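You operate a simulated robot arm through the tools that you are given. There is no shell and no other tool. Be economical: measure what you need, move in short steps, check, and stop when the job is done.

You run a simulated robot arm. Do the job below in one go: nothing can be reset, and whatever is moved stays where it is left.

## Task
Set the violet bottle from the grey dye box on the counter.
Fine: the box with the yellow latch, on the shelf; shut its drawer and latch it again. Set down upright: what you pick out. Where these are worked on the way, their far stop is far enough and under half their travel is too little: yellow latch.

It is judged by the outcome, as a careful person would: the job done as asked, and still so three seconds after it is handed in. It fails if anything else is knocked over, pushed out of place, dropped, spilled or broken.

## Robot
A 7-joint arm with a fingered hand on a trunk, on a base that drives. Base frame: it is fixed to the floor where the robot stands at the start and does not move with it; the origin is under the middle of the robot, x ahead of it, y to its left, z up. Readings come in mm, rad, newtons and seconds.
Its first joint turns from -2.897 to 2.897 rad. Places, roughly: dye drawer [1000, -100, 900]; store counter top [300, -600, 800]; yellow latch [800, 0, 1000]. Payload 4.7 kg.
The tool frame sits at the grasp point between the pads (the TCP): z along the fingers, y along the line on which they close. The tips reach 36 mm beyond it. Largest opening 120 mm; the body of the gripper starts 42 mm behind the TCP. The gripper is a hand of 5 fingers: y runs from the thumb to the fingers, the wrist lies at [-18, -122, -210] in the tool frame, and closing takes about 1.5 s.
Orientation is told as [roll, pitch, yaw] about the base's x, y, z axes, in that order, counted from this pose: with the fingers straight down and the wrist toward the robot, the tool's x, y and z point along [0, 1, 0], [1, 0, 0] and [0, 0, -1] of the base frame.

## Interface
- The arm moves only by the tool jog_arm. Its argument "increments" is text: rows parted by semicolons, each of 6 numbers parted by spaces: the shift along the tool's x, y, z in units of 40 mm (1.0 is 40 mm), then the turn, a rotation vector about the tool's x, y, z in units of 8 degrees (1.0 is 8 degrees). In form: tx ty tz wx wy wz; .... A call has 1 to 8 rows; each row shifts and turns the commanded pose from where the row before left it, along the tool's axes as they then stand. "hand" is the opening, from 0 (shut) to 1 (fully open), set as the call begins (left out, the last holds). A call with a number of a shift or a turn outside -1 to 1 is refused whole. Rows are played at 5 a second. More than 50 mm and 0.15 rad between two rows, or a gripper value outside its range, and nothing of the call is played. Where a pose cannot be reached the arm comes as near as it can. A force on the tool above 90 N (or 10 N above the force at the start of the call, whichever is more), or a blocked arm, ends the call early, and 0.2 s more pass. Each finger travels about 45 mm/s and halts on what it meets, pressing with about 32 N; the grip force reading is that of the motor and also rises with nothing between the fingers. The clock runs only during rows and for 0.2 s after the last one: add rows that do not move to give the fingers time. It gives the time, the measured TCP pose, the force on the tool (base axes), the opening and the grip force at its end, in the units of the frame above (readings bear some noise), with the torque about the TCP (base axes, N m) and any sound that the robot's microphone picked up.
- Cameras (640 x 400 px; columns grow to the right, rows downward): "scene" is now at [-253.2, 26.4, 1237.6]; the picture's right is [-0.58, -0.82, 0.00], its down [-0.28, 0.20, -0.94] and it looks along [0.77, -0.54, -0.35] (base axes); focal length 254 px, centre (320, 200). "wrist" rides on the gripper at [73, -91, -143] in the tool frame; the picture's right is [-0.80, 0.28, -0.53], its down [-0.53, -0.73, 0.42] and it looks along [-0.27, 0.62, 0.74] (tool axes); focal length 234 px, centre (320, 200). There is no depth. A picture from a camera that has moved, and an enlarged one, comes with that camera's place and axes in the base frame and with its lens.
- capture(camera): a new picture of that camera. The clock stands still meanwhile.
- roll_base(legs): drives the robot by 1 to 6 legs, each [ahead, turn to the left] in mm and rad, along the robot's own axes; the way and the turn of a leg run together, so that a leg with both is an arc; at most 1500 mm and 3.142 rad a leg. The arm and the cameras ride along, it lands a little off, and it stops where it bumps. It gives what a move gives.
- grasp_type(shape): the hand has 5 fingers and takes this shape, open, in about a second: jaw (thumb against the fingers, like two jaws); tri (thumb and two fingers); tip (a fingertip pinch); poke (one finger out to press); point (the index stretched); flat (the hand flat); cup (the hand cupped); fist (a fist). The gripper value then closes the fingers along that shape, each until it touches; the sizes above hold for jaw. It gives what a move gives, with no picture.
- aim_head(pan, tilt): turns the head with the scene camera to pan (to the left, within 2.496 rad either way) and tilt (down, from -0.506 to 1.204), counted from straight ahead of the robot. It gives what a move gives.
- enlarge(camera, box): a new picture of the part [left, top, right, bottom] of that camera's present view, enlarged. The clock stands still meanwhile.
- sign_off(): hands the job in; it is judged then, once.

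Go step by step. Nothing tells you exact positions but the pictures and the camera data: compare them with the known pose of the tool, close in by small moves and look again before you grip or let go. The budget is 120 turns and 98 pictures, counting those below and the enlarged ones. Unless the task says otherwise, let go and move clear before handing in, and close with one line.

The tools are called after "Emit:" as name(argument=value, ...) on one line, values as JSON. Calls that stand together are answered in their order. jog_arm: Moves the arm, as the interface text tells. Its arguments: {"type":"object","properties":{"increments":{"type":"string"},"hand":{"type":"number"}},"required":["increments"]} The other tools are called the same way: grasp_type (shape) gives the hand a shape; roll_base (legs) drives the base; aim_head (pan, tilt) turns the head that bears the scene camera; capture (camera) takes a picture; enlarge (camera, box) takes an enlarged picture of a part of a camera's view; sign_off () hands the job in.

At the start:

```text
time_s: 0.0
tcp_pos: [835.8, 67.3, 1192.7]
ee_rot: [-0.001, -0.001, 0.001]
force: [0.9, -0.3, -0.3]
ft_torque: [0.01, -0.01, 0.01]
gripper_width: 119.5
gripper_force: 0.1
shape: jaw
robot x, y, heading: [1.4, -2.4, 0.001]
head pan, tilt: [-0.614, 0.354]
```

scene: 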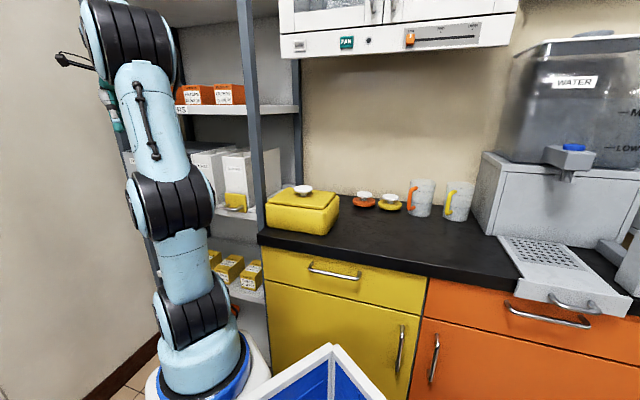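
wrist: 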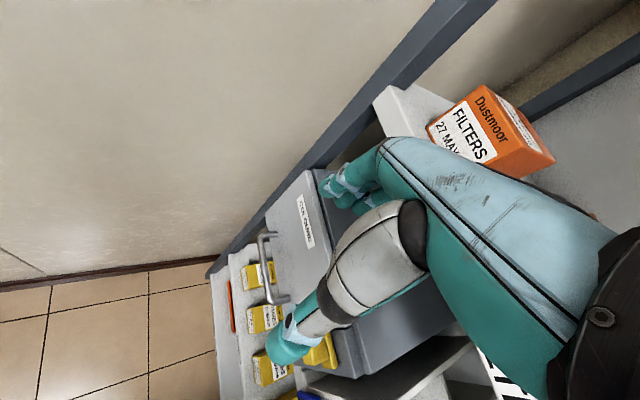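

I see a shelf ahead, partly hidden by the arm, with a grey box and a yellow latch below the hand. I'll turn the head straight ahead to see it better.

Emit:
aim_head(pan=0, tilt=0.35)

Emit:
capture(camera="scene")

Emit:
enlarge(camera="wrist", box=[200, 150, 460, 400])

```text
time_s: 1.0
tcp_pos: [835.8, 67.1, 1192.0]
ee_rot: [0.0, 0.001, 0.001]
force: [0.0, 0.2, 0.1]
ft_torque: [0.0, -0.01, -0.05]
gripper_width: 119.8
gripper_force: 0.2
shape: jaw
robot x, y, heading: [2.2, -3.8, 0.003]
head pan, tilt: [0.0, 0.351]
```

```text
95 pictures are left
camera scene: at [-236.2, 80.0, 1238.0], right [0.0, -1.0, 0.0], down [-0.34, 0.0, -0.94], along [0.94, 0.0, -0.34], focal length 254 px, centre (320, 200)
```

scene: 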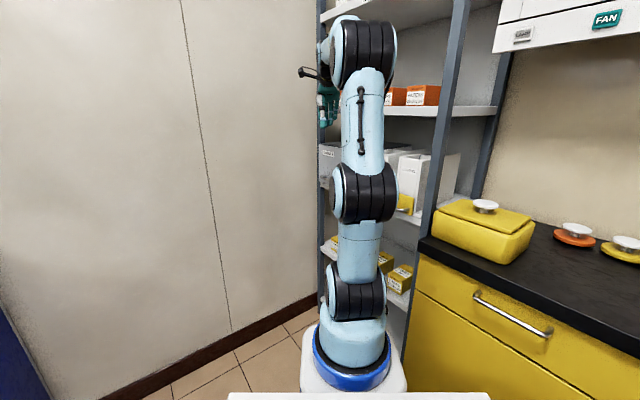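

```text
1.60 times, centred on (330, 275) of wrist
camera zoom: at [744.6, 140.1, 1336.8], right [0.28, -0.8, 0.53], down [-0.73, -0.53, -0.42], along [0.62, -0.27, -0.74], focal length 375 px, centre (304, 80)
```

zoom: 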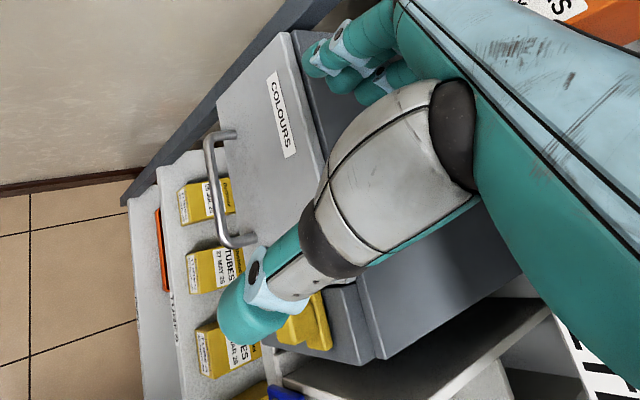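

The grey box labelled COLOURS has a handled front facing me, with the yellow latch at its right. I'll draw the arm back and aside for a clear view.

Emit:
jog_arm(increments="0 -1 0 0 0 0;0 -1 0 0 0 0;0 -1 0 0 0 0;0 -1 0 0 0 0;0 -1 0 0 0 0;0 -1 0 0 0 0;-1 0 0 0 0 0;-1 0 0 0 0 0")

Emit:
jog_arm(increments="-1 0 0 0 0 0;-1 0 0 0 0 0;-1 0 0 0 0 0;-1 0 0 0 0 0;-1 0 0 0 0 0;-1 0 0 0 0 0;0 0 0 0 0 0")

Emit:
capture(camera="scene")

Emit:
capture(camera="wrist")

```text
time_s: 2.8
tcp_pos: [594.2, -13.6, 1195.1]
ee_rot: [0.002, 0.0, 0.0]
force: [-0.8, 0.4, 0.1]
ft_torque: [0.0, -0.04, 0.01]
gripper_width: 119.9
gripper_force: 0.0
shape: jaw
robot x, y, heading: [3.4, -0.2, -0.005]
head pan, tilt: [0.0, 0.351]
```

```text
time_s: 3.8
tcp_pos: [591.5, -150.6, 1197.9]
ee_rot: [0.013, 0.001, 0.034]
force: [-24.5, 64.9, -3.4]
ft_torque: [-2.09, -0.56, 2.38]
gripper_width: 119.9
gripper_force: 0.1
shape: jaw
robot x, y, heading: [-0.7, 0.9, 0.011]
head pan, tilt: [0.0, 0.351]
stopped in row 5: the force on the tool passed its limit (the readings are from after the stop); the commanded pose is now the measured one
```

```text
93 pictures are left
camera scene: at [-238.9, 80.2, 1237.5], right [0.01, -1.0, 0.0], down [-0.34, -0.01, -0.94], along [0.94, 0.01, -0.34], focal length 254 px, centre (320, 200)
```

scene: 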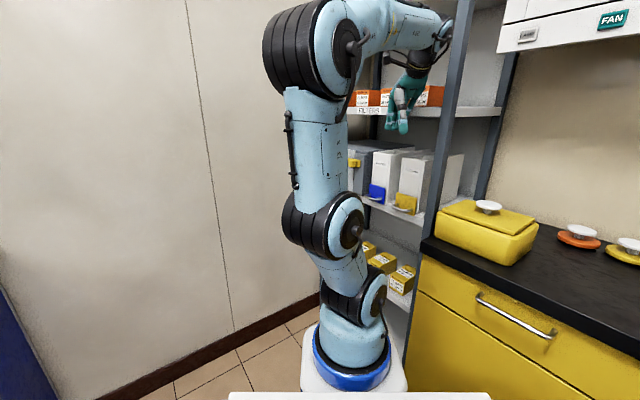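

```text
92 pictures are left
camera wrist: at [497.6, -82.3, 1342.7], right [0.31, -0.8, 0.52], down [-0.71, -0.55, -0.43], along [0.63, -0.24, -0.74], focal length 234 px, centre (320, 200)
```

wrist: 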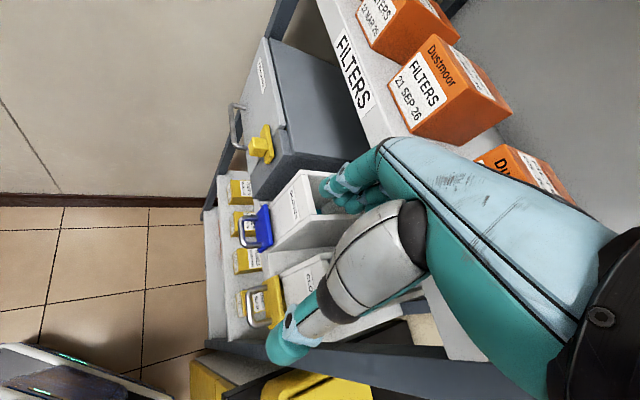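

The hand touched the rack's right post, so I'll back off. There are three boxes: a grey one with a yellow latch and two white ones, and I'll read their labels.

Emit:
jog_arm(increments="1 0 0 0 0 0;0 -1 0 0 0 0;0 -1 0 0 0 0;0 -1 0 0 0 0;0 -1 0 0 0 0;0 0 0 0 0 0")

Emit:
enlarge(camera="wrist", box=[160, 20, 400, 220])

Emit:
enlarge(camera="scene", box=[320, 80, 480, 240])

```text
time_s: 5.2
tcp_pos: [432.9, -123.3, 1196.7]
ee_rot: [0.011, 0.002, 0.022]
force: [-1.1, 0.9, 0.0]
ft_torque: [-0.04, -0.01, 0.01]
gripper_width: 119.7
gripper_force: 0.0
shape: jaw
robot x, y, heading: [0.5, 2.1, 0.006]
head pan, tilt: [0.0, 0.351]
```

```text
2.00 times, centred on (280, 120) of wrist
camera zoom: at [339.5, -53.8, 1340.4], right [0.3, -0.8, 0.52], down [-0.72, -0.54, -0.43], along [0.62, -0.24, -0.74], focal length 468 px, centre (400, 360)
```

zoom: 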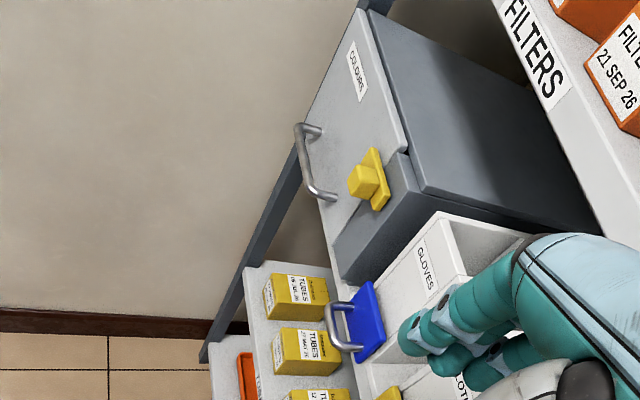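

```text
2.50 times, centred on (400, 160) of scene
camera zoom: at [-236.9, 78.7, 1238.0], right [0.01, -1.0, 0.0], down [-0.34, 0.0, -0.94], along [0.94, 0.01, -0.34], focal length 635 px, centre (120, 300)
```

zoom: 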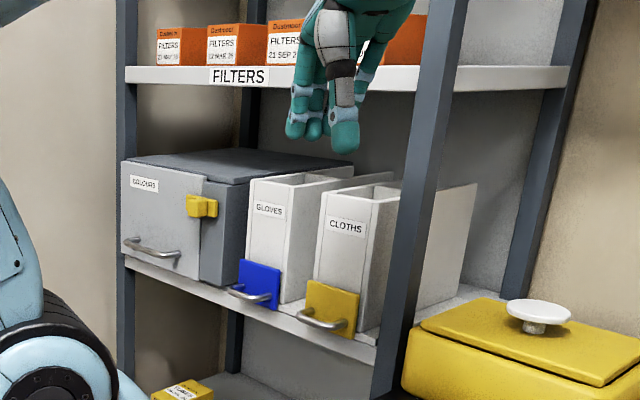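

The target is the grey COLOURS box: its drawer front has a handle low down, and the yellow latch is at about (751, -40, 1044). I'll go nearer to see how the latch works.

Emit:
jog_arm(increments="1 1 0 0 0 0;0.7 1 0 0 0 0;0 1 0 0 0 0;0 1 0 0 0 0;0 0 0 0 0 0")

Emit:
enlarge(camera="wrist", box=[180, 60, 380, 220])

Emit:
enlarge(camera="scene", box=[310, 120, 430, 210])

```text
refused: row 1 steps farther than a row can; nothing moved
```

```text
2.50 times, centred on (280, 140) of wrist
camera zoom: at [339.5, -53.8, 1340.4], right [0.3, -0.8, 0.52], down [-0.72, -0.54, -0.43], along [0.62, -0.24, -0.74], focal length 585 px, centre (420, 350)
```

zoom: 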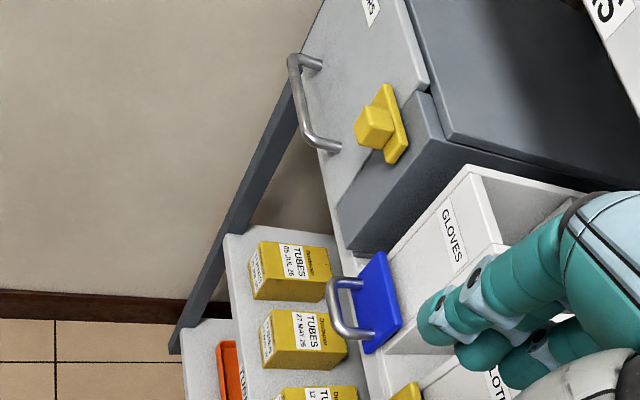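

```text
4.44 times, centred on (370, 165) of scene
camera zoom: at [-236.9, 78.7, 1238.0], right [0.01, -1.0, 0.0], down [-0.34, 0.0, -0.94], along [0.94, 0.01, -0.34], focal length 1128 px, centre (98, 356)
```

zoom: 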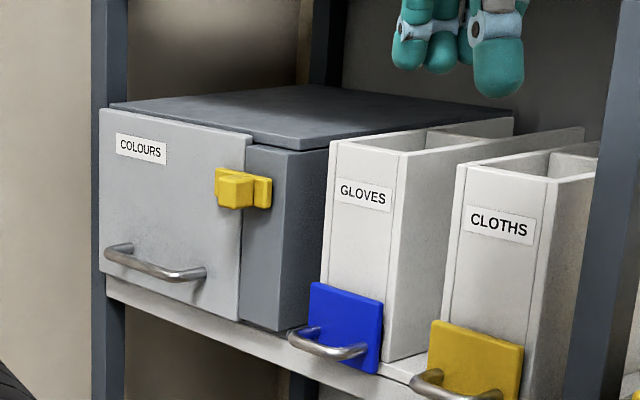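

The latch is a yellow bar with a knob, bridging the drawer's edge and the fixed panel. I'll come in front of it with the fingers tilted forward, thumb below, to grip the knob.

Emit:
jog_arm(increments="0 1 0 0 0 0;0 1 0 0 0 0;0 0.8 0 0 0 0;1 0 0 0 0 0;0.8 0 0 0 0 0;0 0 0 -1 0 0;0 0 0 -1 0 0;0 0 0 -1 0 0")

Emit:
jog_arm(increments="0 0 0 -1 0 0;0 0 0 -1 0 0;0 0 0 -1 0 0;0 0 0 -1 0 0;0 0 0 -1 0 0;0 0 0 0 0 0")

Emit:
capture(camera="scene")

Emit:
capture(camera="wrist")

```text
time_s: 7.0
tcp_pos: [543.1, -47.1, 1196.1]
ee_rot: [0.01, -0.42, 0.017]
force: [0.7, -0.2, 0.3]
ft_torque: [0.01, 0.04, -0.03]
gripper_width: 119.7
gripper_force: 0.1
shape: jaw
robot x, y, heading: [0.8, 3.0, 0.006]
head pan, tilt: [0.0, 0.351]
```

```text
time_s: 8.4
tcp_pos: [543.2, -45.8, 1196.9]
ee_rot: [0.022, -1.116, 0.0]
force: [-0.5, 0.4, 0.0]
ft_torque: [0.02, 0.0, -0.05]
gripper_width: 120.0
gripper_force: 0.1
shape: jaw
robot x, y, heading: [1.3, -4.3, 0.004]
head pan, tilt: [0.0, 0.351]
```

```text
87 pictures are left
camera scene: at [-236.9, 78.8, 1238.0], right [0.01, -1.0, 0.0], down [-0.34, 0.0, -0.94], along [0.94, 0.01, -0.34], focal length 254 px, centre (320, 200)
```

scene: 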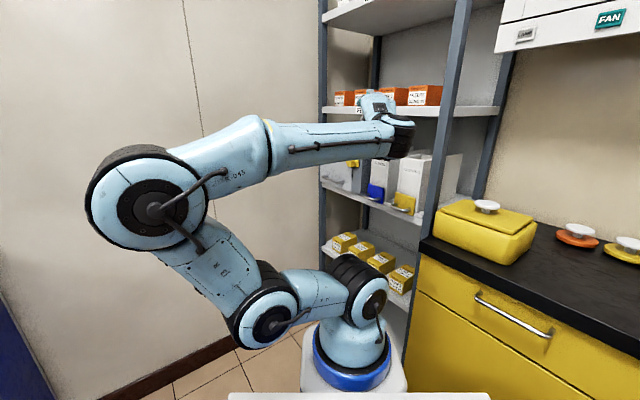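

```text
86 pictures are left
camera wrist: at [372.7, 22.9, 1179.0], right [-0.33, -0.82, 0.47], down [0.07, -0.52, -0.85], along [0.94, -0.25, 0.23], focal length 234 px, centre (320, 200)
```

wrist: 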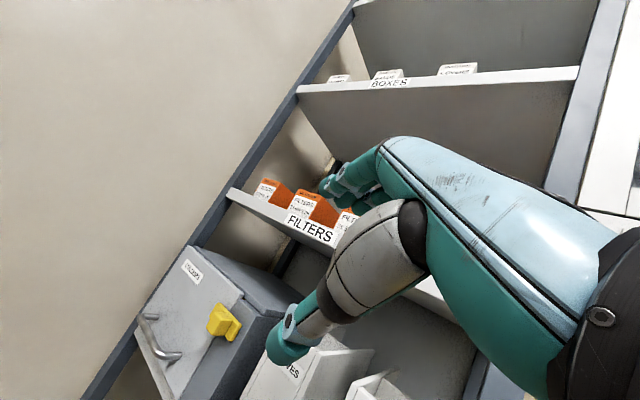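

The knob checks out at about (751, -39, 1040). I'll tilt a bit more so the fingers point almost level, and part-close the hand.

Emit:
jog_arm(hand=0.6, increments="0 0 0 -1 0 0;0 0 0 -1 0 0;0 -1 0 -0.4 0 0;0 -1 0 0 0 0;0 -1 0 0 0 0;0 0 0 0 0 0")

Emit:
capture(camera="wrist")

```text
time_s: 9.8
tcp_pos: [528.3, -47.9, 1075.8]
ee_rot: [0.078, -1.45, -0.059]
force: [-0.5, 0.1, -1.2]
ft_torque: [0.01, 0.0, -0.02]
gripper_width: 72.3
gripper_force: 0.1
shape: jaw
robot x, y, heading: [2.8, 2.7, 0.007]
head pan, tilt: [0.0, 0.351]
```

```text
85 pictures are left
camera wrist: at [373.0, 22.7, 1004.6], right [-0.47, -0.82, 0.33], down [0.34, -0.52, -0.78], along [0.81, -0.25, 0.53], focal length 234 px, centre (320, 200)
```

wrist: 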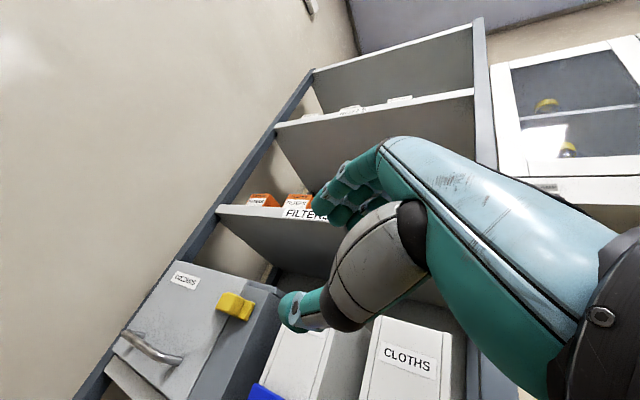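

Fingers are level now and the knob is ahead. Closing in to about 70 mm from it, then looking again.

Emit:
jog_arm(increments="0.25 -0.13 0.96 0 0 0;0 -0.13 0.96 0 0 0;0 -0.13 0.96 0 0 0;0 -0.13 0.96 0 0 0;0 0 0 0 0 0")

Emit:
capture(camera="wrist")

Emit:
capture(camera="scene")

```text
time_s: 11.0
tcp_pos: [678.1, -33.0, 1040.4]
ee_rot: [0.08, -1.45, -0.055]
force: [0.6, -0.1, 1.1]
ft_torque: [-0.01, 0.02, -0.02]
gripper_width: 71.9
gripper_force: 0.1
shape: jaw
robot x, y, heading: [1.3, 0.9, 0.006]
head pan, tilt: [0.0, 0.351]
```

```text
84 pictures are left
camera wrist: at [523.4, 37.2, 967.8], right [-0.47, -0.82, 0.33], down [0.34, -0.52, -0.78], along [0.81, -0.25, 0.52], focal length 234 px, centre (320, 200)
```

wrist: 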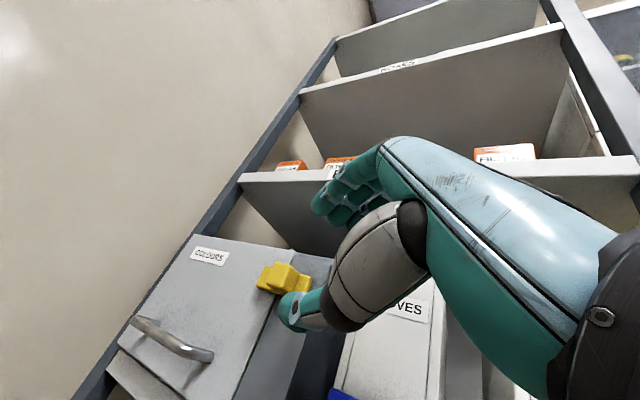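

```text
83 pictures are left
camera scene: at [-236.9, 78.7, 1238.0], right [0.01, -1.0, 0.0], down [-0.34, 0.0, -0.94], along [0.94, 0.01, -0.34], focal length 254 px, centre (320, 200)
```

scene: 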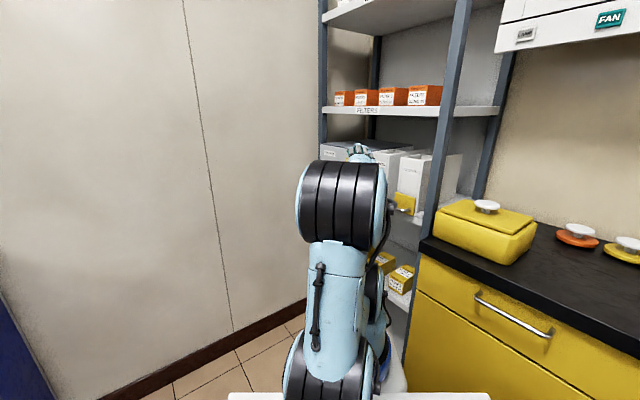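

Emit:
enlarge(camera="wrist", box=[210, 170, 410, 350])

Emit:
enlarge(camera="scene", box=[300, 110, 420, 200])

```text
2.22 times, centred on (310, 260) of wrist
camera zoom: at [523.4, 37.2, 967.8], right [-0.47, -0.82, 0.33], down [0.34, -0.52, -0.78], along [0.81, -0.25, 0.52], focal length 520 px, centre (342, 67)
```

zoom: 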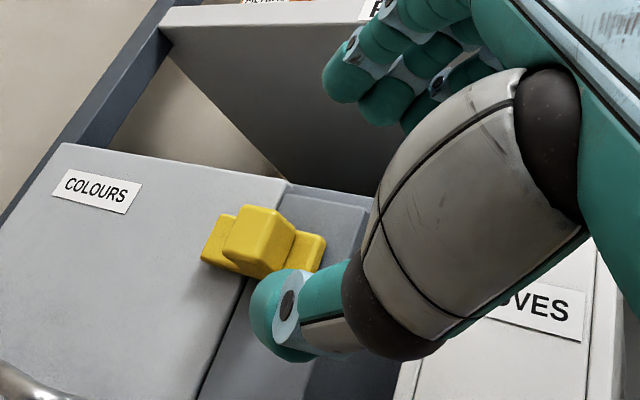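

```text
4.44 times, centred on (360, 155) of scene
camera zoom: at [-236.9, 78.7, 1238.0], right [0.01, -1.0, 0.0], down [-0.34, 0.0, -0.94], along [0.94, 0.01, -0.34], focal length 1128 px, centre (142, 400)
```

zoom: 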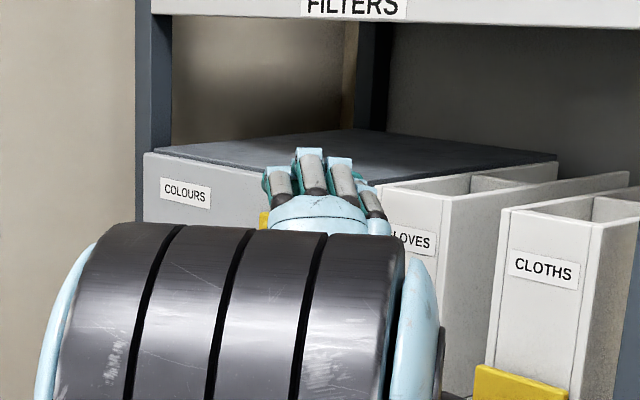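

Several views together put the knob's front nearer x 788, at (788, -40, 1027). I'll advance 65 mm and check.

Emit:
jog_arm(increments="-0.15 -0.08 0.55 0 0 0;0 0 0.55 0 0 0;0 0 0.55 0 0 0;0 0 0 0 0 0")

Emit:
enlarge(camera="wrist", box=[210, 130, 410, 350])

```text
time_s: 12.0
tcp_pos: [739.5, -45.1, 1028.7]
ee_rot: [0.047, -1.448, -0.016]
force: [-0.2, 0.1, 0.2]
ft_torque: [-0.01, 0.02, -0.03]
gripper_width: 72.0
gripper_force: 0.1
shape: jaw
out of reach, approached as far as the arm can: row 3
robot x, y, heading: [-0.4, 1.4, 0.006]
head pan, tilt: [0.0, 0.351]
```

```text
1.82 times, centred on (310, 240) of wrist
camera zoom: at [584.2, 23.0, 957.4], right [-0.46, -0.82, 0.34], down [0.35, -0.52, -0.78], along [0.82, -0.25, 0.52], focal length 426 px, centre (338, 127)
```

zoom: 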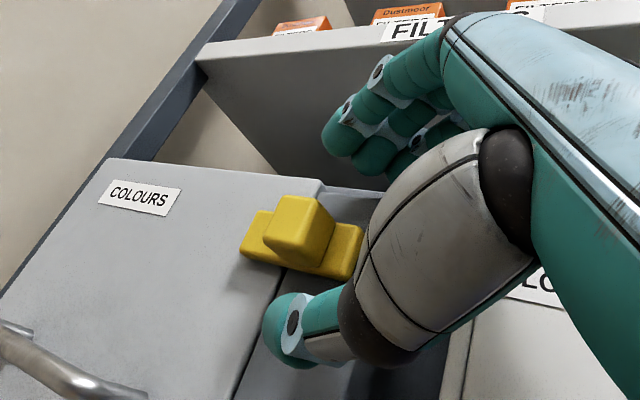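

The arm is at its limit in this pose. I'll pull the hand back and drive the base 150 mm nearer.

Emit:
jog_arm(increments="0 0 -1 0 0 0;0 0 -1 0 0 0;0 0 -1 0 0 0;0 0 -1 0 0 0;0 0 0 0 0 0")

Emit:
roll_base(legs=[[150, 0]])

Emit:
enlarge(camera="wrist", box=[210, 130, 410, 350])

```text
time_s: 13.2
tcp_pos: [581.1, -50.3, 1050.0]
ee_rot: [0.078, -1.448, -0.056]
force: [0.6, 0.5, 0.8]
ft_torque: [-0.01, -0.02, 0.0]
gripper_width: 72.0
gripper_force: 0.1
shape: jaw
robot x, y, heading: [-0.1, 3.5, 0.006]
head pan, tilt: [0.0, 0.351]
```

```text
time_s: 14.3
tcp_pos: [642.0, -55.7, 1050.1]
ee_rot: [0.076, -1.451, -0.076]
force: [0.5, 0.9, -0.3]
ft_torque: [0.0, 0.05, -0.01]
gripper_width: 72.2
gripper_force: 0.1
shape: jaw
robot x, y, heading: [60.1, 13.2, -0.029]
head pan, tilt: [0.0, 0.351]
stopped in leg 1: the robot was blocked; the commanded pose is now the measured one
```

```text
1.82 times, centred on (310, 240) of wrist
camera zoom: at [488.9, 17.8, 977.6], right [-0.49, -0.81, 0.33], down [0.34, -0.53, -0.78], along [0.8, -0.27, 0.53], focal length 426 px, centre (338, 127)
```

zoom: 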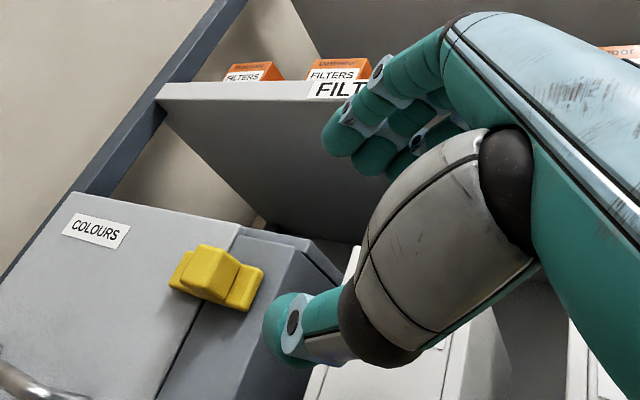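

The base bumped into something after 60 mm. I'll look down to see what it touches.

Emit:
aim_head(pan=-0.5, tilt=0.9)

Emit:
capture(camera="scene")

```text
time_s: 15.3
tcp_pos: [641.9, -55.0, 1050.2]
ee_rot: [0.074, -1.451, -0.075]
force: [-0.7, -0.5, -1.3]
ft_torque: [-0.02, -0.03, 0.0]
gripper_width: 72.2
gripper_force: 0.1
shape: jaw
robot x, y, heading: [64.4, 17.1, -0.028]
head pan, tilt: [-0.499, 0.901]
```

```text
78 pictures are left
camera scene: at [-200.3, 64.8, 1190.5], right [-0.5, -0.87, 0.0], down [-0.68, 0.39, -0.62], along [0.54, -0.31, -0.78], focal length 254 px, centre (320, 200)
```

scene: 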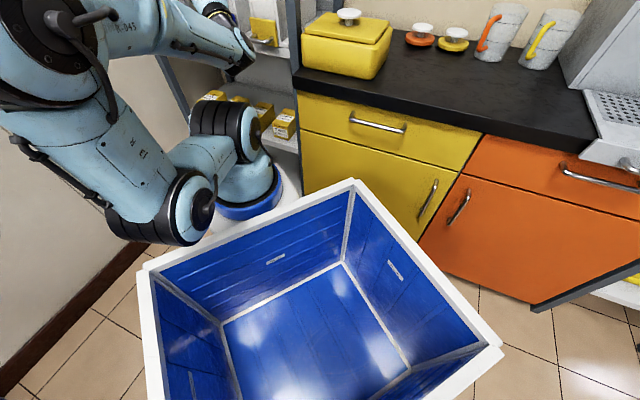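

The room turns out to be rotated: the shelf front runs diagonally, with its inward normal roughly (0.53, -0.85), so the base likely met the counter. I'll back off, retract the arm and look left before repositioning to face the shelf squarely.

Emit:
roll_base(legs=[[-100, 0]])

Emit:
jog_arm(hand=1, increments="0 0 -1 1 0 0;0 0 -1 1 0 0;0 0 0 1 0 0;0 0 0 1 0 0;0 0 0 1 0 0;0 0 0 0 0 0")

Emit:
aim_head(pan=0.9, tilt=0.5)

Emit:
capture(camera="scene")

```text
time_s: 16.5
tcp_pos: [541.3, -53.4, 1050.5]
ee_rot: [0.073, -1.453, -0.076]
force: [-0.7, 0.4, -0.6]
ft_torque: [-0.03, 0.0, 0.0]
gripper_width: 72.1
gripper_force: 0.0
shape: jaw
robot x, y, heading: [-41.6, 15.9, -0.026]
head pan, tilt: [-0.499, 0.901]
```

```text
time_s: 17.9
tcp_pos: [463.9, -53.5, 1064.3]
ee_rot: [0.014, -0.755, -0.009]
force: [-0.3, 0.5, 0.3]
ft_torque: [0.02, -0.01, -0.02]
gripper_width: 119.8
gripper_force: 0.0
shape: jaw
robot x, y, heading: [-39.6, 17.4, -0.022]
head pan, tilt: [-0.499, 0.901]
```

```text
time_s: 19.4
tcp_pos: [463.2, -52.3, 1064.0]
ee_rot: [0.012, -0.756, -0.008]
force: [-0.7, 0.0, 0.2]
ft_torque: [-0.04, 0.0, -0.02]
gripper_width: 119.7
gripper_force: 0.1
shape: jaw
robot x, y, heading: [-38.7, 15.8, -0.027]
head pan, tilt: [0.901, 0.499]
```

```text
77 pictures are left
camera scene: at [-307.9, 175.1, 1224.3], right [0.77, -0.64, 0.0], down [-0.31, -0.37, -0.88], along [0.56, 0.67, -0.48], focal length 254 px, centre (320, 200)
```

scene: 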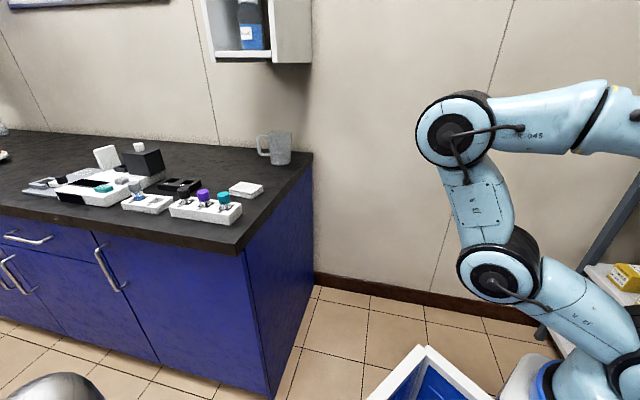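

There's also a blue bench on the left, so I have moderate room. I'll retract the arm further, then drive to about (180, 183) and turn to face the shelf.

Emit:
jog_arm(increments="0 -0.33 -0.83 0 0 0;0 -0.33 -0.83 0 0 0;0 -0.33 -0.83 0 0 0;0 -0.33 -0.83 0 0 0;0 0 0 0 0 0")

Emit:
roll_base(legs=[[0, 0.67], [275, 0]])

Emit:
roll_base(legs=[[0, -1.65]])

Emit:
aim_head(pan=0.4, tilt=0.35)

Emit:
capture(camera="scene")

```text
time_s: 20.6
tcp_pos: [386.5, -73.8, 1092.7]
ee_rot: [0.012, -0.753, -0.009]
force: [0.3, 0.4, -0.6]
ft_torque: [0.02, 0.03, 0.0]
gripper_width: 120.0
gripper_force: 0.1
shape: jaw
out of reach, approached as far as the arm can: row 2, 3, 4
robot x, y, heading: [-40.5, 18.3, -0.03]
head pan, tilt: [0.901, 0.499]
```

```text
time_s: 24.3
tcp_pos: [570.1, 366.0, 1093.3]
ee_rot: [0.014, -0.753, 0.654]
force: [-0.2, 0.0, 0.0]
ft_torque: [-0.04, -0.02, 0.03]
gripper_width: 120.0
gripper_force: 0.1
shape: jaw
robot x, y, heading: [174.1, 174.7, 0.635]
head pan, tilt: [0.901, 0.499]
```

```text
time_s: 28.6
tcp_pos: [345.9, -228.3, 1092.4]
ee_rot: [0.014, -0.754, -0.972]
force: [0.8, -0.7, 0.8]
ft_torque: [-0.01, 0.0, -0.04]
gripper_width: 119.8
gripper_force: 0.0
shape: jaw
robot x, y, heading: [175.2, 175.5, -0.992]
head pan, tilt: [0.901, 0.499]
```

```text
time_s: 29.6
tcp_pos: [345.1, -225.9, 1092.9]
ee_rot: [0.011, -0.754, -0.971]
force: [0.6, 0.5, -0.1]
ft_torque: [-0.02, -0.01, 0.02]
gripper_width: 120.0
gripper_force: 0.0
shape: jaw
robot x, y, heading: [175.1, 176.5, -0.987]
head pan, tilt: [0.4, 0.351]
```

```text
76 pictures are left
camera scene: at [140.9, 443.7, 1238.0], right [-0.56, -0.83, 0.0], down [-0.29, 0.19, -0.94], along [0.78, -0.52, -0.34], focal length 254 px, centre (320, 200)
```

scene: 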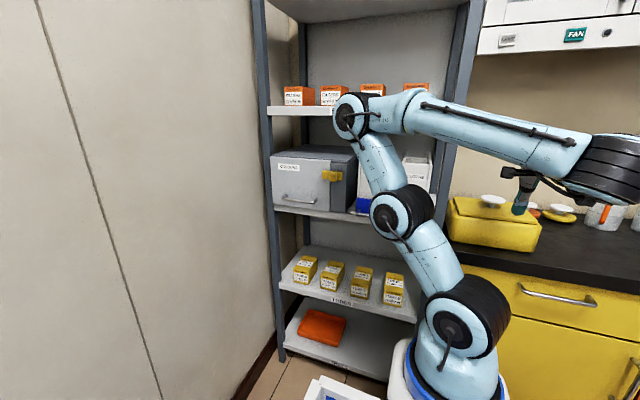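

Now facing the shelf, I have a clear view of the box. I'll zoom in to measure it, and also look over the counter for a free spot.

Emit:
enlarge(camera="scene", box=[255, 90, 415, 220])

Emit:
aim_head(pan=-0.25, tilt=0.4)

Emit:
capture(camera="scene")

```text
3.08 times, centred on (335, 155) of scene
camera zoom: at [140.9, 443.7, 1238.0], right [-0.56, -0.83, 0.0], down [-0.29, 0.19, -0.94], along [0.78, -0.52, -0.34], focal length 781 px, centre (274, 338)
```

zoom: 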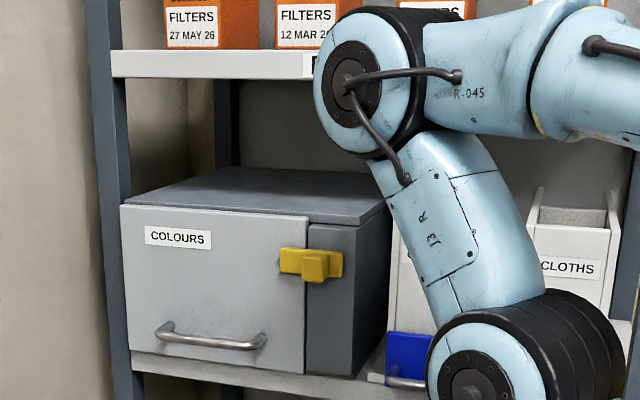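

```text
time_s: 30.6
tcp_pos: [346.5, -227.1, 1092.8]
ee_rot: [0.012, -0.755, -0.971]
force: [1.1, -0.6, -0.7]
ft_torque: [0.01, 0.01, 0.0]
gripper_width: 120.2
gripper_force: 0.2
shape: jaw
robot x, y, heading: [176.1, 177.0, -0.98]
head pan, tilt: [-0.25, 0.4]
```

```text
74 pictures are left
camera scene: at [93.7, 407.9, 1233.5], right [-0.95, -0.33, 0.0], down [-0.13, 0.37, -0.92], along [0.3, -0.87, -0.39], focal length 254 px, centre (320, 200)
```

scene: 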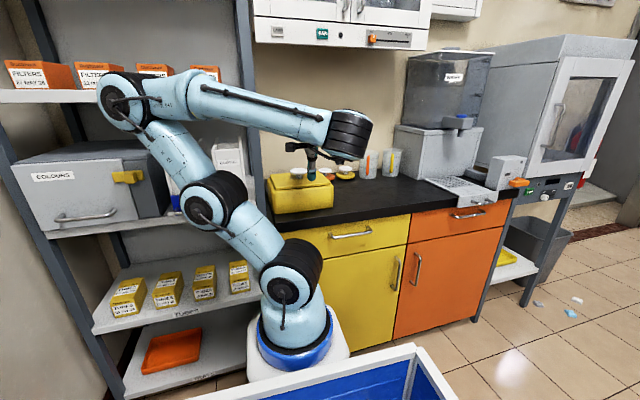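

The knob front is confirmed at about (788, -41, 1025), and the handle is at about (901, 26, 920). A closer look at the latch should tell whether it slides or turns.

Emit:
aim_head(pan=0.4, tilt=0.35)

Emit:
enlarge(camera="scene", box=[310, 160, 360, 195])

```text
time_s: 31.6
tcp_pos: [346.1, -225.3, 1093.3]
ee_rot: [0.011, -0.753, -0.971]
force: [-0.6, -0.4, -0.5]
ft_torque: [-0.03, 0.01, -0.01]
gripper_width: 120.2
gripper_force: 0.0
shape: jaw
robot x, y, heading: [179.3, 176.4, -0.989]
head pan, tilt: [0.4, 0.351]
```

```text
11.43 times, centred on (335, 178) of scene
camera zoom: at [140.8, 443.6, 1238.0], right [-0.56, -0.83, 0.0], down [-0.29, 0.19, -0.94], along [0.78, -0.52, -0.34], focal length 2901 px, centre (149, 457)
```

zoom: 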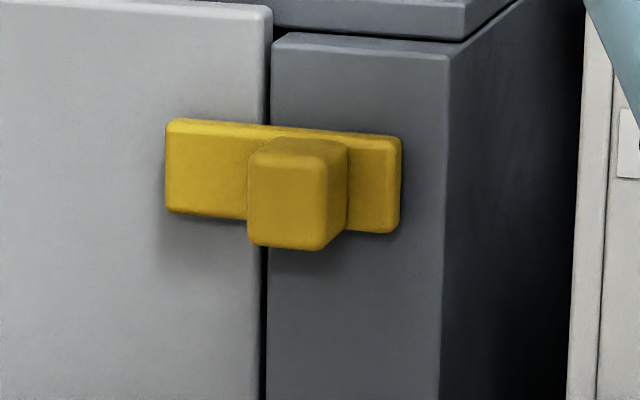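

The latch is a bar across the seam with a knob; I'll grip the knob and feel whether it slides or turns. First I move the hand along the shelf to just in front of it.

Emit:
jog_arm(increments="1 0 0 0 0 0;1 0 0 0 0 0;1 0 0 0 0 0;1 0 0 0 0 0;1 0 0 0 0 0;1 0 0 0 0 0;1 0 0 0 0 0;0 0 0 0 0 0")

Emit:
jog_arm(hand=0.6, increments="1 0 0 0 0 0;1 0 0 -1 0 0;1 0 0 -1 0 0;1 0 0 -1 0 0;0.5 0 0 -1 0 0;0 0 0 -0.6 0 0;0 0 0 0 0 0")

Emit:
capture(camera="scene")

Emit:
capture(camera="wrist")

```text
time_s: 33.4
tcp_pos: [571.6, -130.1, 1109.5]
ee_rot: [0.012, -0.751, -0.969]
force: [0.1, 0.0, -0.6]
ft_torque: [0.02, -0.02, 0.01]
gripper_width: 120.0
gripper_force: 0.1
shape: jaw
out of reach, approached as far as the arm can: row 1, 2, 3, 4, 6, 7
robot x, y, heading: [180.4, 176.1, -0.989]
head pan, tilt: [0.4, 0.351]
```

```text
time_s: 35.0
tcp_pos: [673.8, -62.5, 1279.5]
ee_rot: [0.053, -1.395, -1.014]
force: [-0.1, -0.5, 1.2]
ft_torque: [-0.01, -0.02, 0.02]
gripper_width: 72.3
gripper_force: 0.1
shape: jaw
out of reach, approached as far as the arm can: row 1, 2, 3, 4, 5, 6
robot x, y, heading: [177.4, 177.6, -0.992]
head pan, tilt: [0.4, 0.351]
```

```text
72 pictures are left
camera scene: at [140.9, 443.7, 1238.0], right [-0.56, -0.83, 0.0], down [-0.29, 0.19, -0.94], along [0.78, -0.52, -0.34], focal length 254 px, centre (320, 200)
```

scene: 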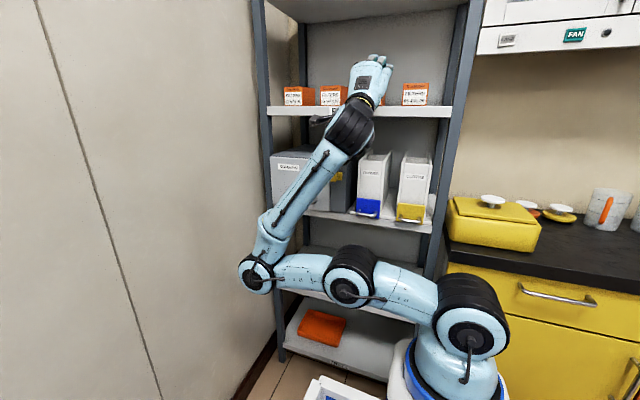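

```text
71 pictures are left
camera wrist: at [644.7, 109.9, 1216.1], right [-0.93, -0.08, 0.36], down [-0.27, -0.54, -0.8], along [0.25, -0.84, 0.48], focal length 234 px, centre (320, 200)
```

wrist: 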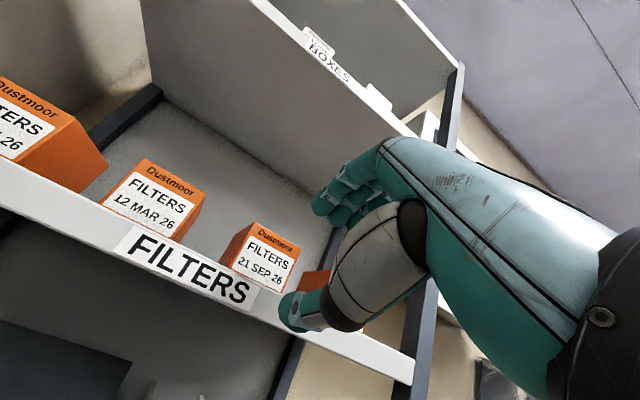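

The arm took a raised posture with the fingers near the filters shelf, still clear of it. I'll test going down and left in small steps.

Emit:
jog_arm(increments="0.3 -0.9 -0.3 0 0 0;0.3 -0.9 -0.3 0 0 0;0 0 0 0 0 0")

```text
time_s: 35.8
tcp_pos: [651.5, -34.3, 1279.5]
ee_rot: [0.047, -1.394, -1.007]
force: [-0.3, 0.1, 0.4]
ft_torque: [-0.02, -0.01, -0.01]
gripper_width: 72.5
gripper_force: 0.0
shape: jaw
out of reach, approached as far as the arm can: row 1, 2
robot x, y, heading: [177.2, 176.8, -0.988]
head pan, tilt: [0.4, 0.351]
```

The wrist hits its limits with the box this far to the side. I'll fold the arm back, then move the base so the knob lies straight off the arm's axis.

Emit:
jog_arm(increments="-1 0 0 0.9 0 0;-1 0 0 0.9 0 0;-1 0 0 0.9 0 0;-1 0 0 0.9 0 0;-1 0 0 0.9 0 0;-1 0 0 0 0 0;0 0 0 0 0 0")

Emit:
jog_arm(increments="-1 0 0 0 0 0;-1 0 0 0 0 0;0 0 0 0 0 0")

Emit:
capture(camera="scene")

```text
time_s: 37.4
tcp_pos: [452.7, -172.8, 1277.9]
ee_rot: [0.012, -0.769, -0.975]
force: [1.2, 0.6, 0.4]
ft_torque: [-0.02, 0.04, -0.07]
gripper_width: 72.3
gripper_force: 0.1
shape: jaw
robot x, y, heading: [180.1, 177.1, -0.994]
head pan, tilt: [0.4, 0.351]
```

```text
time_s: 38.4
tcp_pos: [301.2, -232.9, 1278.1]
ee_rot: [0.023, -0.763, -1.429]
force: [-0.5, -1.2, -0.1]
ft_torque: [0.07, -0.03, 0.07]
gripper_width: 72.1
gripper_force: 0.1
shape: jaw
out of reach, approached as far as the arm can: row 1
robot x, y, heading: [175.3, 174.6, -0.994]
head pan, tilt: [0.4, 0.351]
stopped in row 3: the arm was blocked; the commanded pose is now the measured one
```

```text
70 pictures are left
camera scene: at [140.6, 443.1, 1238.1], right [-0.56, -0.83, 0.0], down [-0.29, 0.19, -0.94], along [0.78, -0.52, -0.34], focal length 254 px, centre (320, 200)
```

scene: 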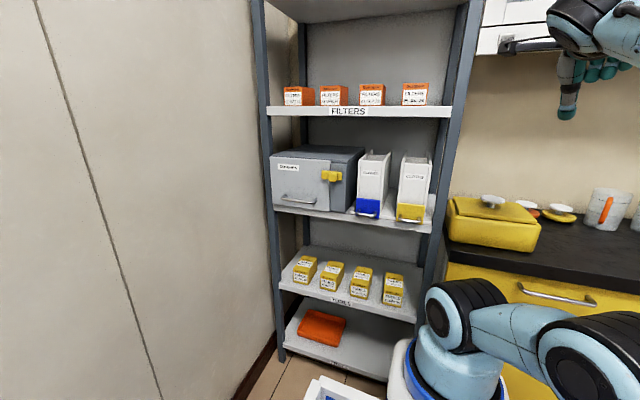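

The arm flipped to another posture and reports a block. I'll use the clear shelf view to measure, and look at where the arm is touching.

Emit:
enlarge(camera="scene", box=[255, 90, 445, 230])

Emit:
aim_head(pan=-0.3, tilt=0.5)

Emit:
capture(camera="scene")

```text
2.86 times, centred on (350, 160) of scene
camera zoom: at [140.6, 443.1, 1238.1], right [-0.56, -0.83, 0.0], down [-0.29, 0.19, -0.94], along [0.78, -0.52, -0.34], focal length 725 px, centre (234, 314)
```

zoom: 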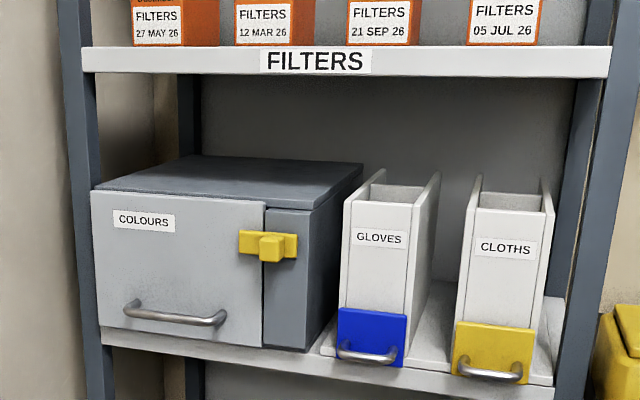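

```text
time_s: 39.5
tcp_pos: [303.2, -231.0, 1277.4]
ee_rot: [0.019, -0.763, -1.429]
force: [0.1, 1.2, 0.3]
ft_torque: [0.01, -0.04, -0.01]
gripper_width: 72.3
gripper_force: 0.0
shape: jaw
robot x, y, heading: [177.7, 176.1, -0.989]
head pan, tilt: [-0.3, 0.499]
```

```text
68 pictures are left
camera scene: at [88.7, 408.0, 1224.3], right [-0.96, -0.28, 0.0], down [-0.13, 0.46, -0.88], along [0.24, -0.84, -0.48], focal length 254 px, centre (320, 200)
```

scene: 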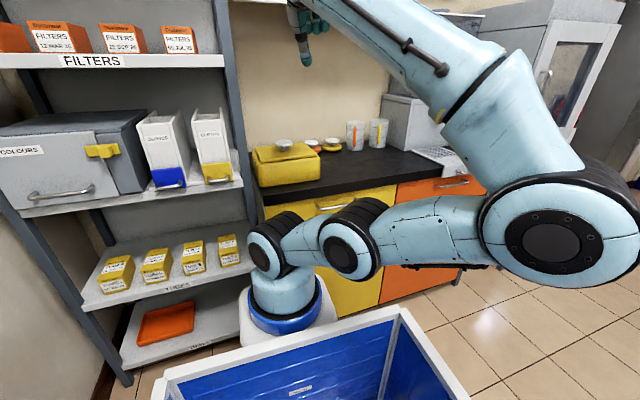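

Re-measured, the shelf's inward normal is about (0.616, -0.788), with its front plate 549 mm along it, so the knob is ~547 ahead and 348 left of me. Before driving, I'll bring the arm to a compact tool-down pose.

Emit:
jog_arm(hand=1, increments="0 0 0 1 0 0;0 0 0 1 0 0;0 0 0 1 0 0;0 0 0 1 0 0;0 0 0 1 0 0;0 0 0 0.45 0 0;0 0 0 0 0 0")

Emit:
capture(camera="scene")

```text
time_s: 41.1
tcp_pos: [286.1, -170.3, 1266.1]
ee_rot: [0.016, -0.075, -1.415]
force: [1.2, -0.3, 0.2]
ft_torque: [-0.01, -0.01, 0.02]
gripper_width: 119.8
gripper_force: 0.0
shape: jaw
out of reach, approached as far as the arm can: row 4, 5, 6
robot x, y, heading: [174.8, 174.8, -0.988]
head pan, tilt: [-0.3, 0.499]
```

```text
67 pictures are left
camera scene: at [88.7, 407.9, 1224.3], right [-0.96, -0.28, 0.0], down [-0.13, 0.46, -0.88], along [0.24, -0.84, -0.48], focal length 254 px, centre (320, 200)
```

scene: 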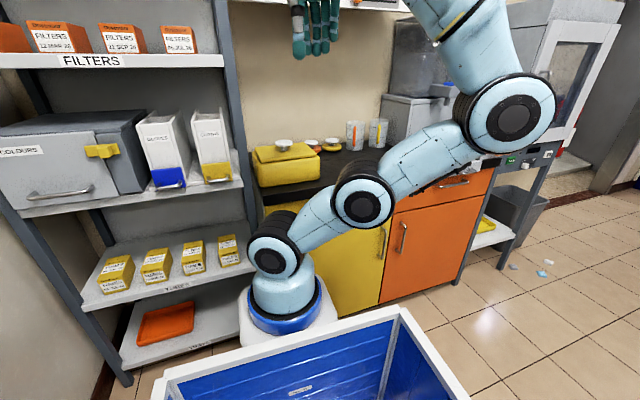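

The arm is compact and high now. I'll drive to about (381, 438) and end at heading 0.4, beside the wall with the box off my right.

Emit:
roll_base(legs=[[0, 1.895]])

Emit:
roll_base(legs=[[331, 0], [0, -0.5]])

Emit:
aim_head(pan=-1.2, tilt=0.4)

Emit:
capture(camera="scene")

```text
time_s: 46.0
tcp_pos: [473.7, 387.8, 1265.8]
ee_rot: [0.016, -0.075, 0.475]
force: [0.4, 0.2, 0.8]
ft_torque: [0.01, 0.02, 0.0]
gripper_width: 119.8
gripper_force: 0.2
shape: jaw
robot x, y, heading: [178.4, 176.2, 0.897]
head pan, tilt: [-0.3, 0.499]
```

```text
time_s: 48.1
tcp_pos: [659.5, 616.1, 1265.8]
ee_rot: [0.02, -0.064, 0.466]
force: [-49.5, -34.1, -1.4]
ft_torque: [0.46, -0.45, -1.36]
gripper_width: 99.2
gripper_force: 0.0
shape: jaw
robot x, y, heading: [366.4, 416.4, 0.895]
head pan, tilt: [-0.3, 0.499]
stopped in leg 1: the force on the tool passed its limit (the readings are from after the stop); the commanded pose is now the measured one
```

```text
time_s: 49.3
tcp_pos: [660.3, 618.6, 1266.5]
ee_rot: [0.02, -0.064, 0.466]
force: [-54.3, -41.3, -5.0]
ft_torque: [0.48, -0.32, -1.9]
gripper_width: 98.5
gripper_force: 0.0
shape: jaw
robot x, y, heading: [367.4, 417.4, 0.895]
head pan, tilt: [-1.201, 0.4]
```

```text
66 pictures are left
camera scene: at [185.7, 177.8, 1232.7], right [-0.3, -0.95, 0.0], down [-0.37, 0.12, -0.92], along [0.88, -0.27, -0.39], focal length 254 px, centre (320, 200)
```

scene: 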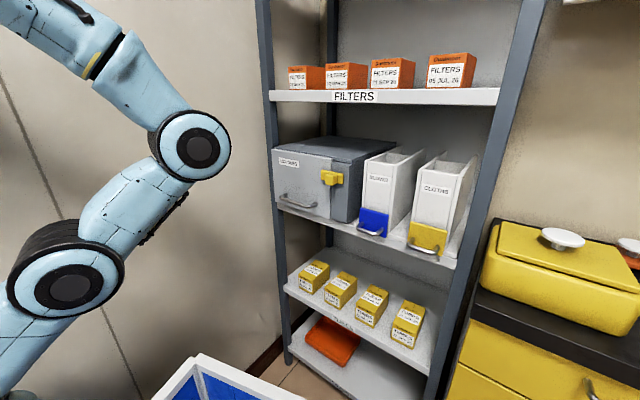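

The fingertips touched the side wall; base is nearly where I want it. I'll back up a little and turn right.

Emit:
roll_base(legs=[[-40, 0], [0, -0.5]])

Emit:
aim_head(pan=-1.1, tilt=0.4)

Emit:
capture(camera="scene")

```text
time_s: 51.6
tcp_pos: [699.7, 425.3, 1265.8]
ee_rot: [0.02, -0.065, -0.026]
force: [0.5, 0.2, 0.2]
ft_torque: [-0.01, -0.02, 0.0]
gripper_width: 119.6
gripper_force: 0.0
shape: jaw
robot x, y, heading: [343.2, 383.1, 0.405]
head pan, tilt: [-1.201, 0.4]
```

```text
time_s: 52.2
tcp_pos: [699.7, 423.8, 1266.1]
ee_rot: [0.02, -0.065, -0.026]
force: [-0.2, 0.4, -0.2]
ft_torque: [0.0, -0.03, 0.0]
gripper_width: 119.8
gripper_force: 0.2
shape: jaw
robot x, y, heading: [340.0, 380.7, 0.403]
head pan, tilt: [-1.1, 0.4]
```

```text
65 pictures are left
camera scene: at [79.1, 268.5, 1233.5], right [-0.64, -0.77, 0.0], down [-0.3, 0.25, -0.92], along [0.71, -0.59, -0.39], focal length 254 px, centre (320, 200)
```

scene: 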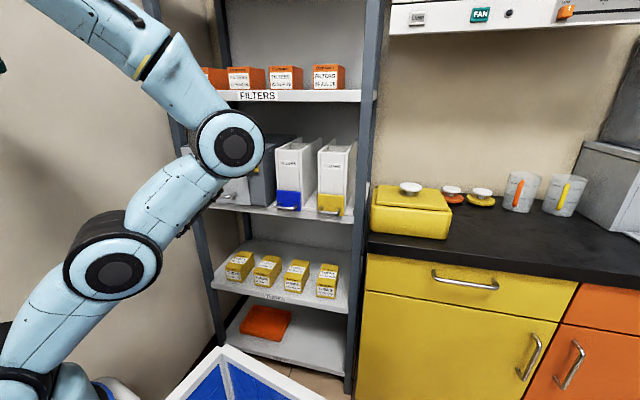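

The path is clear. I'll swing the hand around to the right towards the shelf, staying high.

Emit:
jog_arm(increments="-1 0.03 0 0 0 1;-0.98 0.16 0 0 0 1;-0.95 0.3 0 0 0 1;-0.9 0.43 0 0 0 1;-0.83 0.55 0 0 0 1;-0.75 0.66 0 0 0 1;0 0 0 0 0 0.3;0 0 0 0 0 0")

Emit:
capture(camera="scene")

```text
time_s: 54.0
tcp_pos: [663.8, 378.4, 1184.0]
ee_rot: [0.061, -0.039, -0.769]
force: [-0.4, -0.4, -0.4]
ft_torque: [-0.03, -0.02, 0.04]
gripper_width: 120.0
gripper_force: 0.0
shape: jaw
out of reach, approached as far as the arm can: row 1, 2, 3, 4, 5, 6
robot x, y, heading: [341.1, 386.0, 0.401]
head pan, tilt: [-1.1, 0.4]
```

```text
64 pictures are left
camera scene: at [79.0, 268.5, 1233.4], right [-0.64, -0.77, 0.0], down [-0.3, 0.25, -0.92], along [0.71, -0.59, -0.39], focal length 254 px, centre (320, 200)
```

scene: 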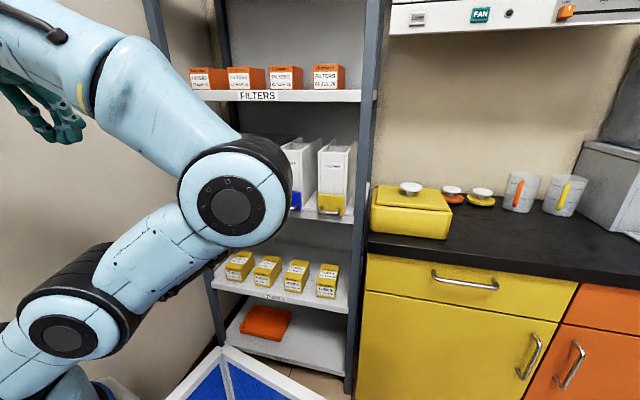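

The shoulder is near its limit at this heading. I'll shift the base to about (300, 298) facing the shelf squarely, which keeps clear of the blue bench.

Emit:
roll_base(legs=[[0, 0.72], [-95, 0]])

Emit:
roll_base(legs=[[0, -2.03]])

Emit:
aim_head(pan=0.1, tilt=0.4)

Emit:
capture(camera="scene")

```text
time_s: 57.1
tcp_pos: [543.6, 509.0, 1183.0]
ee_rot: [0.06, -0.038, -0.032]
force: [0.3, -0.5, 0.3]
ft_torque: [-0.01, 0.02, 0.04]
gripper_width: 120.0
gripper_force: 0.1
shape: jaw
robot x, y, heading: [301.4, 299.1, 1.134]
head pan, tilt: [-1.1, 0.4]
```

```text
time_s: 62.3
tcp_pos: [395.3, -10.1, 1183.6]
ee_rot: [0.061, -0.039, -2.031]
force: [-0.8, 0.6, 0.3]
ft_torque: [0.04, 0.03, 0.01]
gripper_width: 119.7
gripper_force: 0.0
shape: jaw
robot x, y, heading: [299.6, 296.9, -0.867]
head pan, tilt: [-1.1, 0.4]
```

```text
time_s: 63.7
tcp_pos: [394.9, -10.8, 1183.5]
ee_rot: [0.061, -0.037, -2.031]
force: [0.1, -0.3, -0.4]
ft_torque: [0.03, -0.01, 0.0]
gripper_width: 119.7
gripper_force: 0.2
shape: jaw
robot x, y, heading: [302.4, 298.7, -0.862]
head pan, tilt: [0.099, 0.4]
```

```text
63 pictures are left
camera scene: at [215.8, 535.7, 1233.5], right [-0.69, -0.72, 0.0], down [-0.28, 0.27, -0.92], along [0.67, -0.64, -0.39], focal length 254 px, centre (320, 200)
```

scene: 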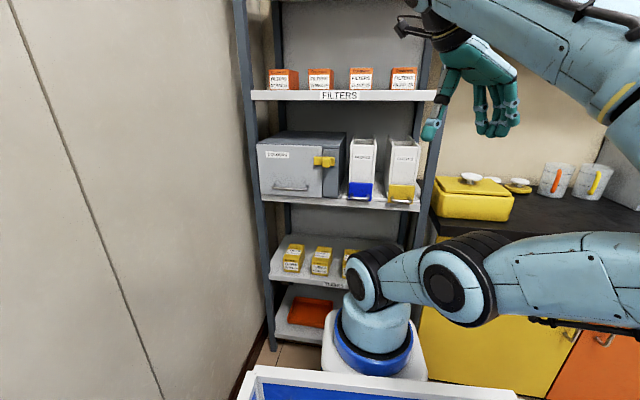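

Good placement: the box is ahead-left. Now I unfold the hand to the front and turn it to face the shelf.

Emit:
jog_arm(increments="0.956 -0.29 0 0 0 -1;0.987 -0.154 0 0 0 -1;1 0 0 0 0 -1;0.99 0.125 0 0 0 -1;0.965 0.26 0 0 0 -1;0 0 0 0 0 -1;0 0 0 0 0 -1;0 0 0 0 0 -1")

Emit:
capture(camera="scene")

```text
time_s: 65.7
tcp_pos: [570.7, -17.6, 1181.8]
ee_rot: [0.042, -0.012, -0.848]
force: [0.0, -0.3, -0.6]
ft_torque: [-0.01, 0.11, -0.01]
gripper_width: 120.4
gripper_force: 0.1
shape: jaw
out of reach, approached as far as the arm can: row 2, 3
robot x, y, heading: [306.5, 298.2, -0.859]
head pan, tilt: [0.099, 0.4]
stopped in row 8: the arm was blocked; the commanded pose is now the measured one
```

```text
62 pictures are left
camera scene: at [216.4, 535.8, 1233.5], right [-0.69, -0.72, 0.0], down [-0.28, 0.27, -0.92], along [0.67, -0.64, -0.39], focal length 254 px, centre (320, 200)
```

scene: 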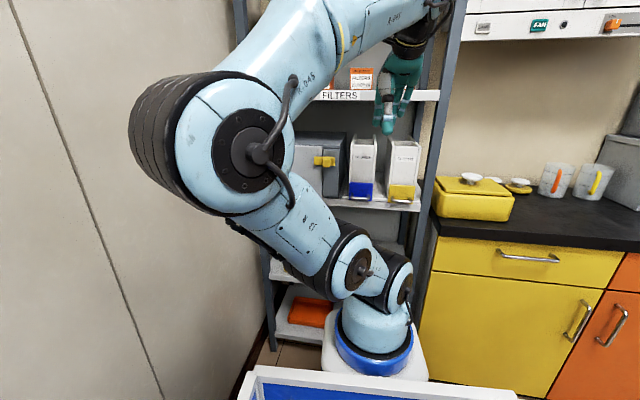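

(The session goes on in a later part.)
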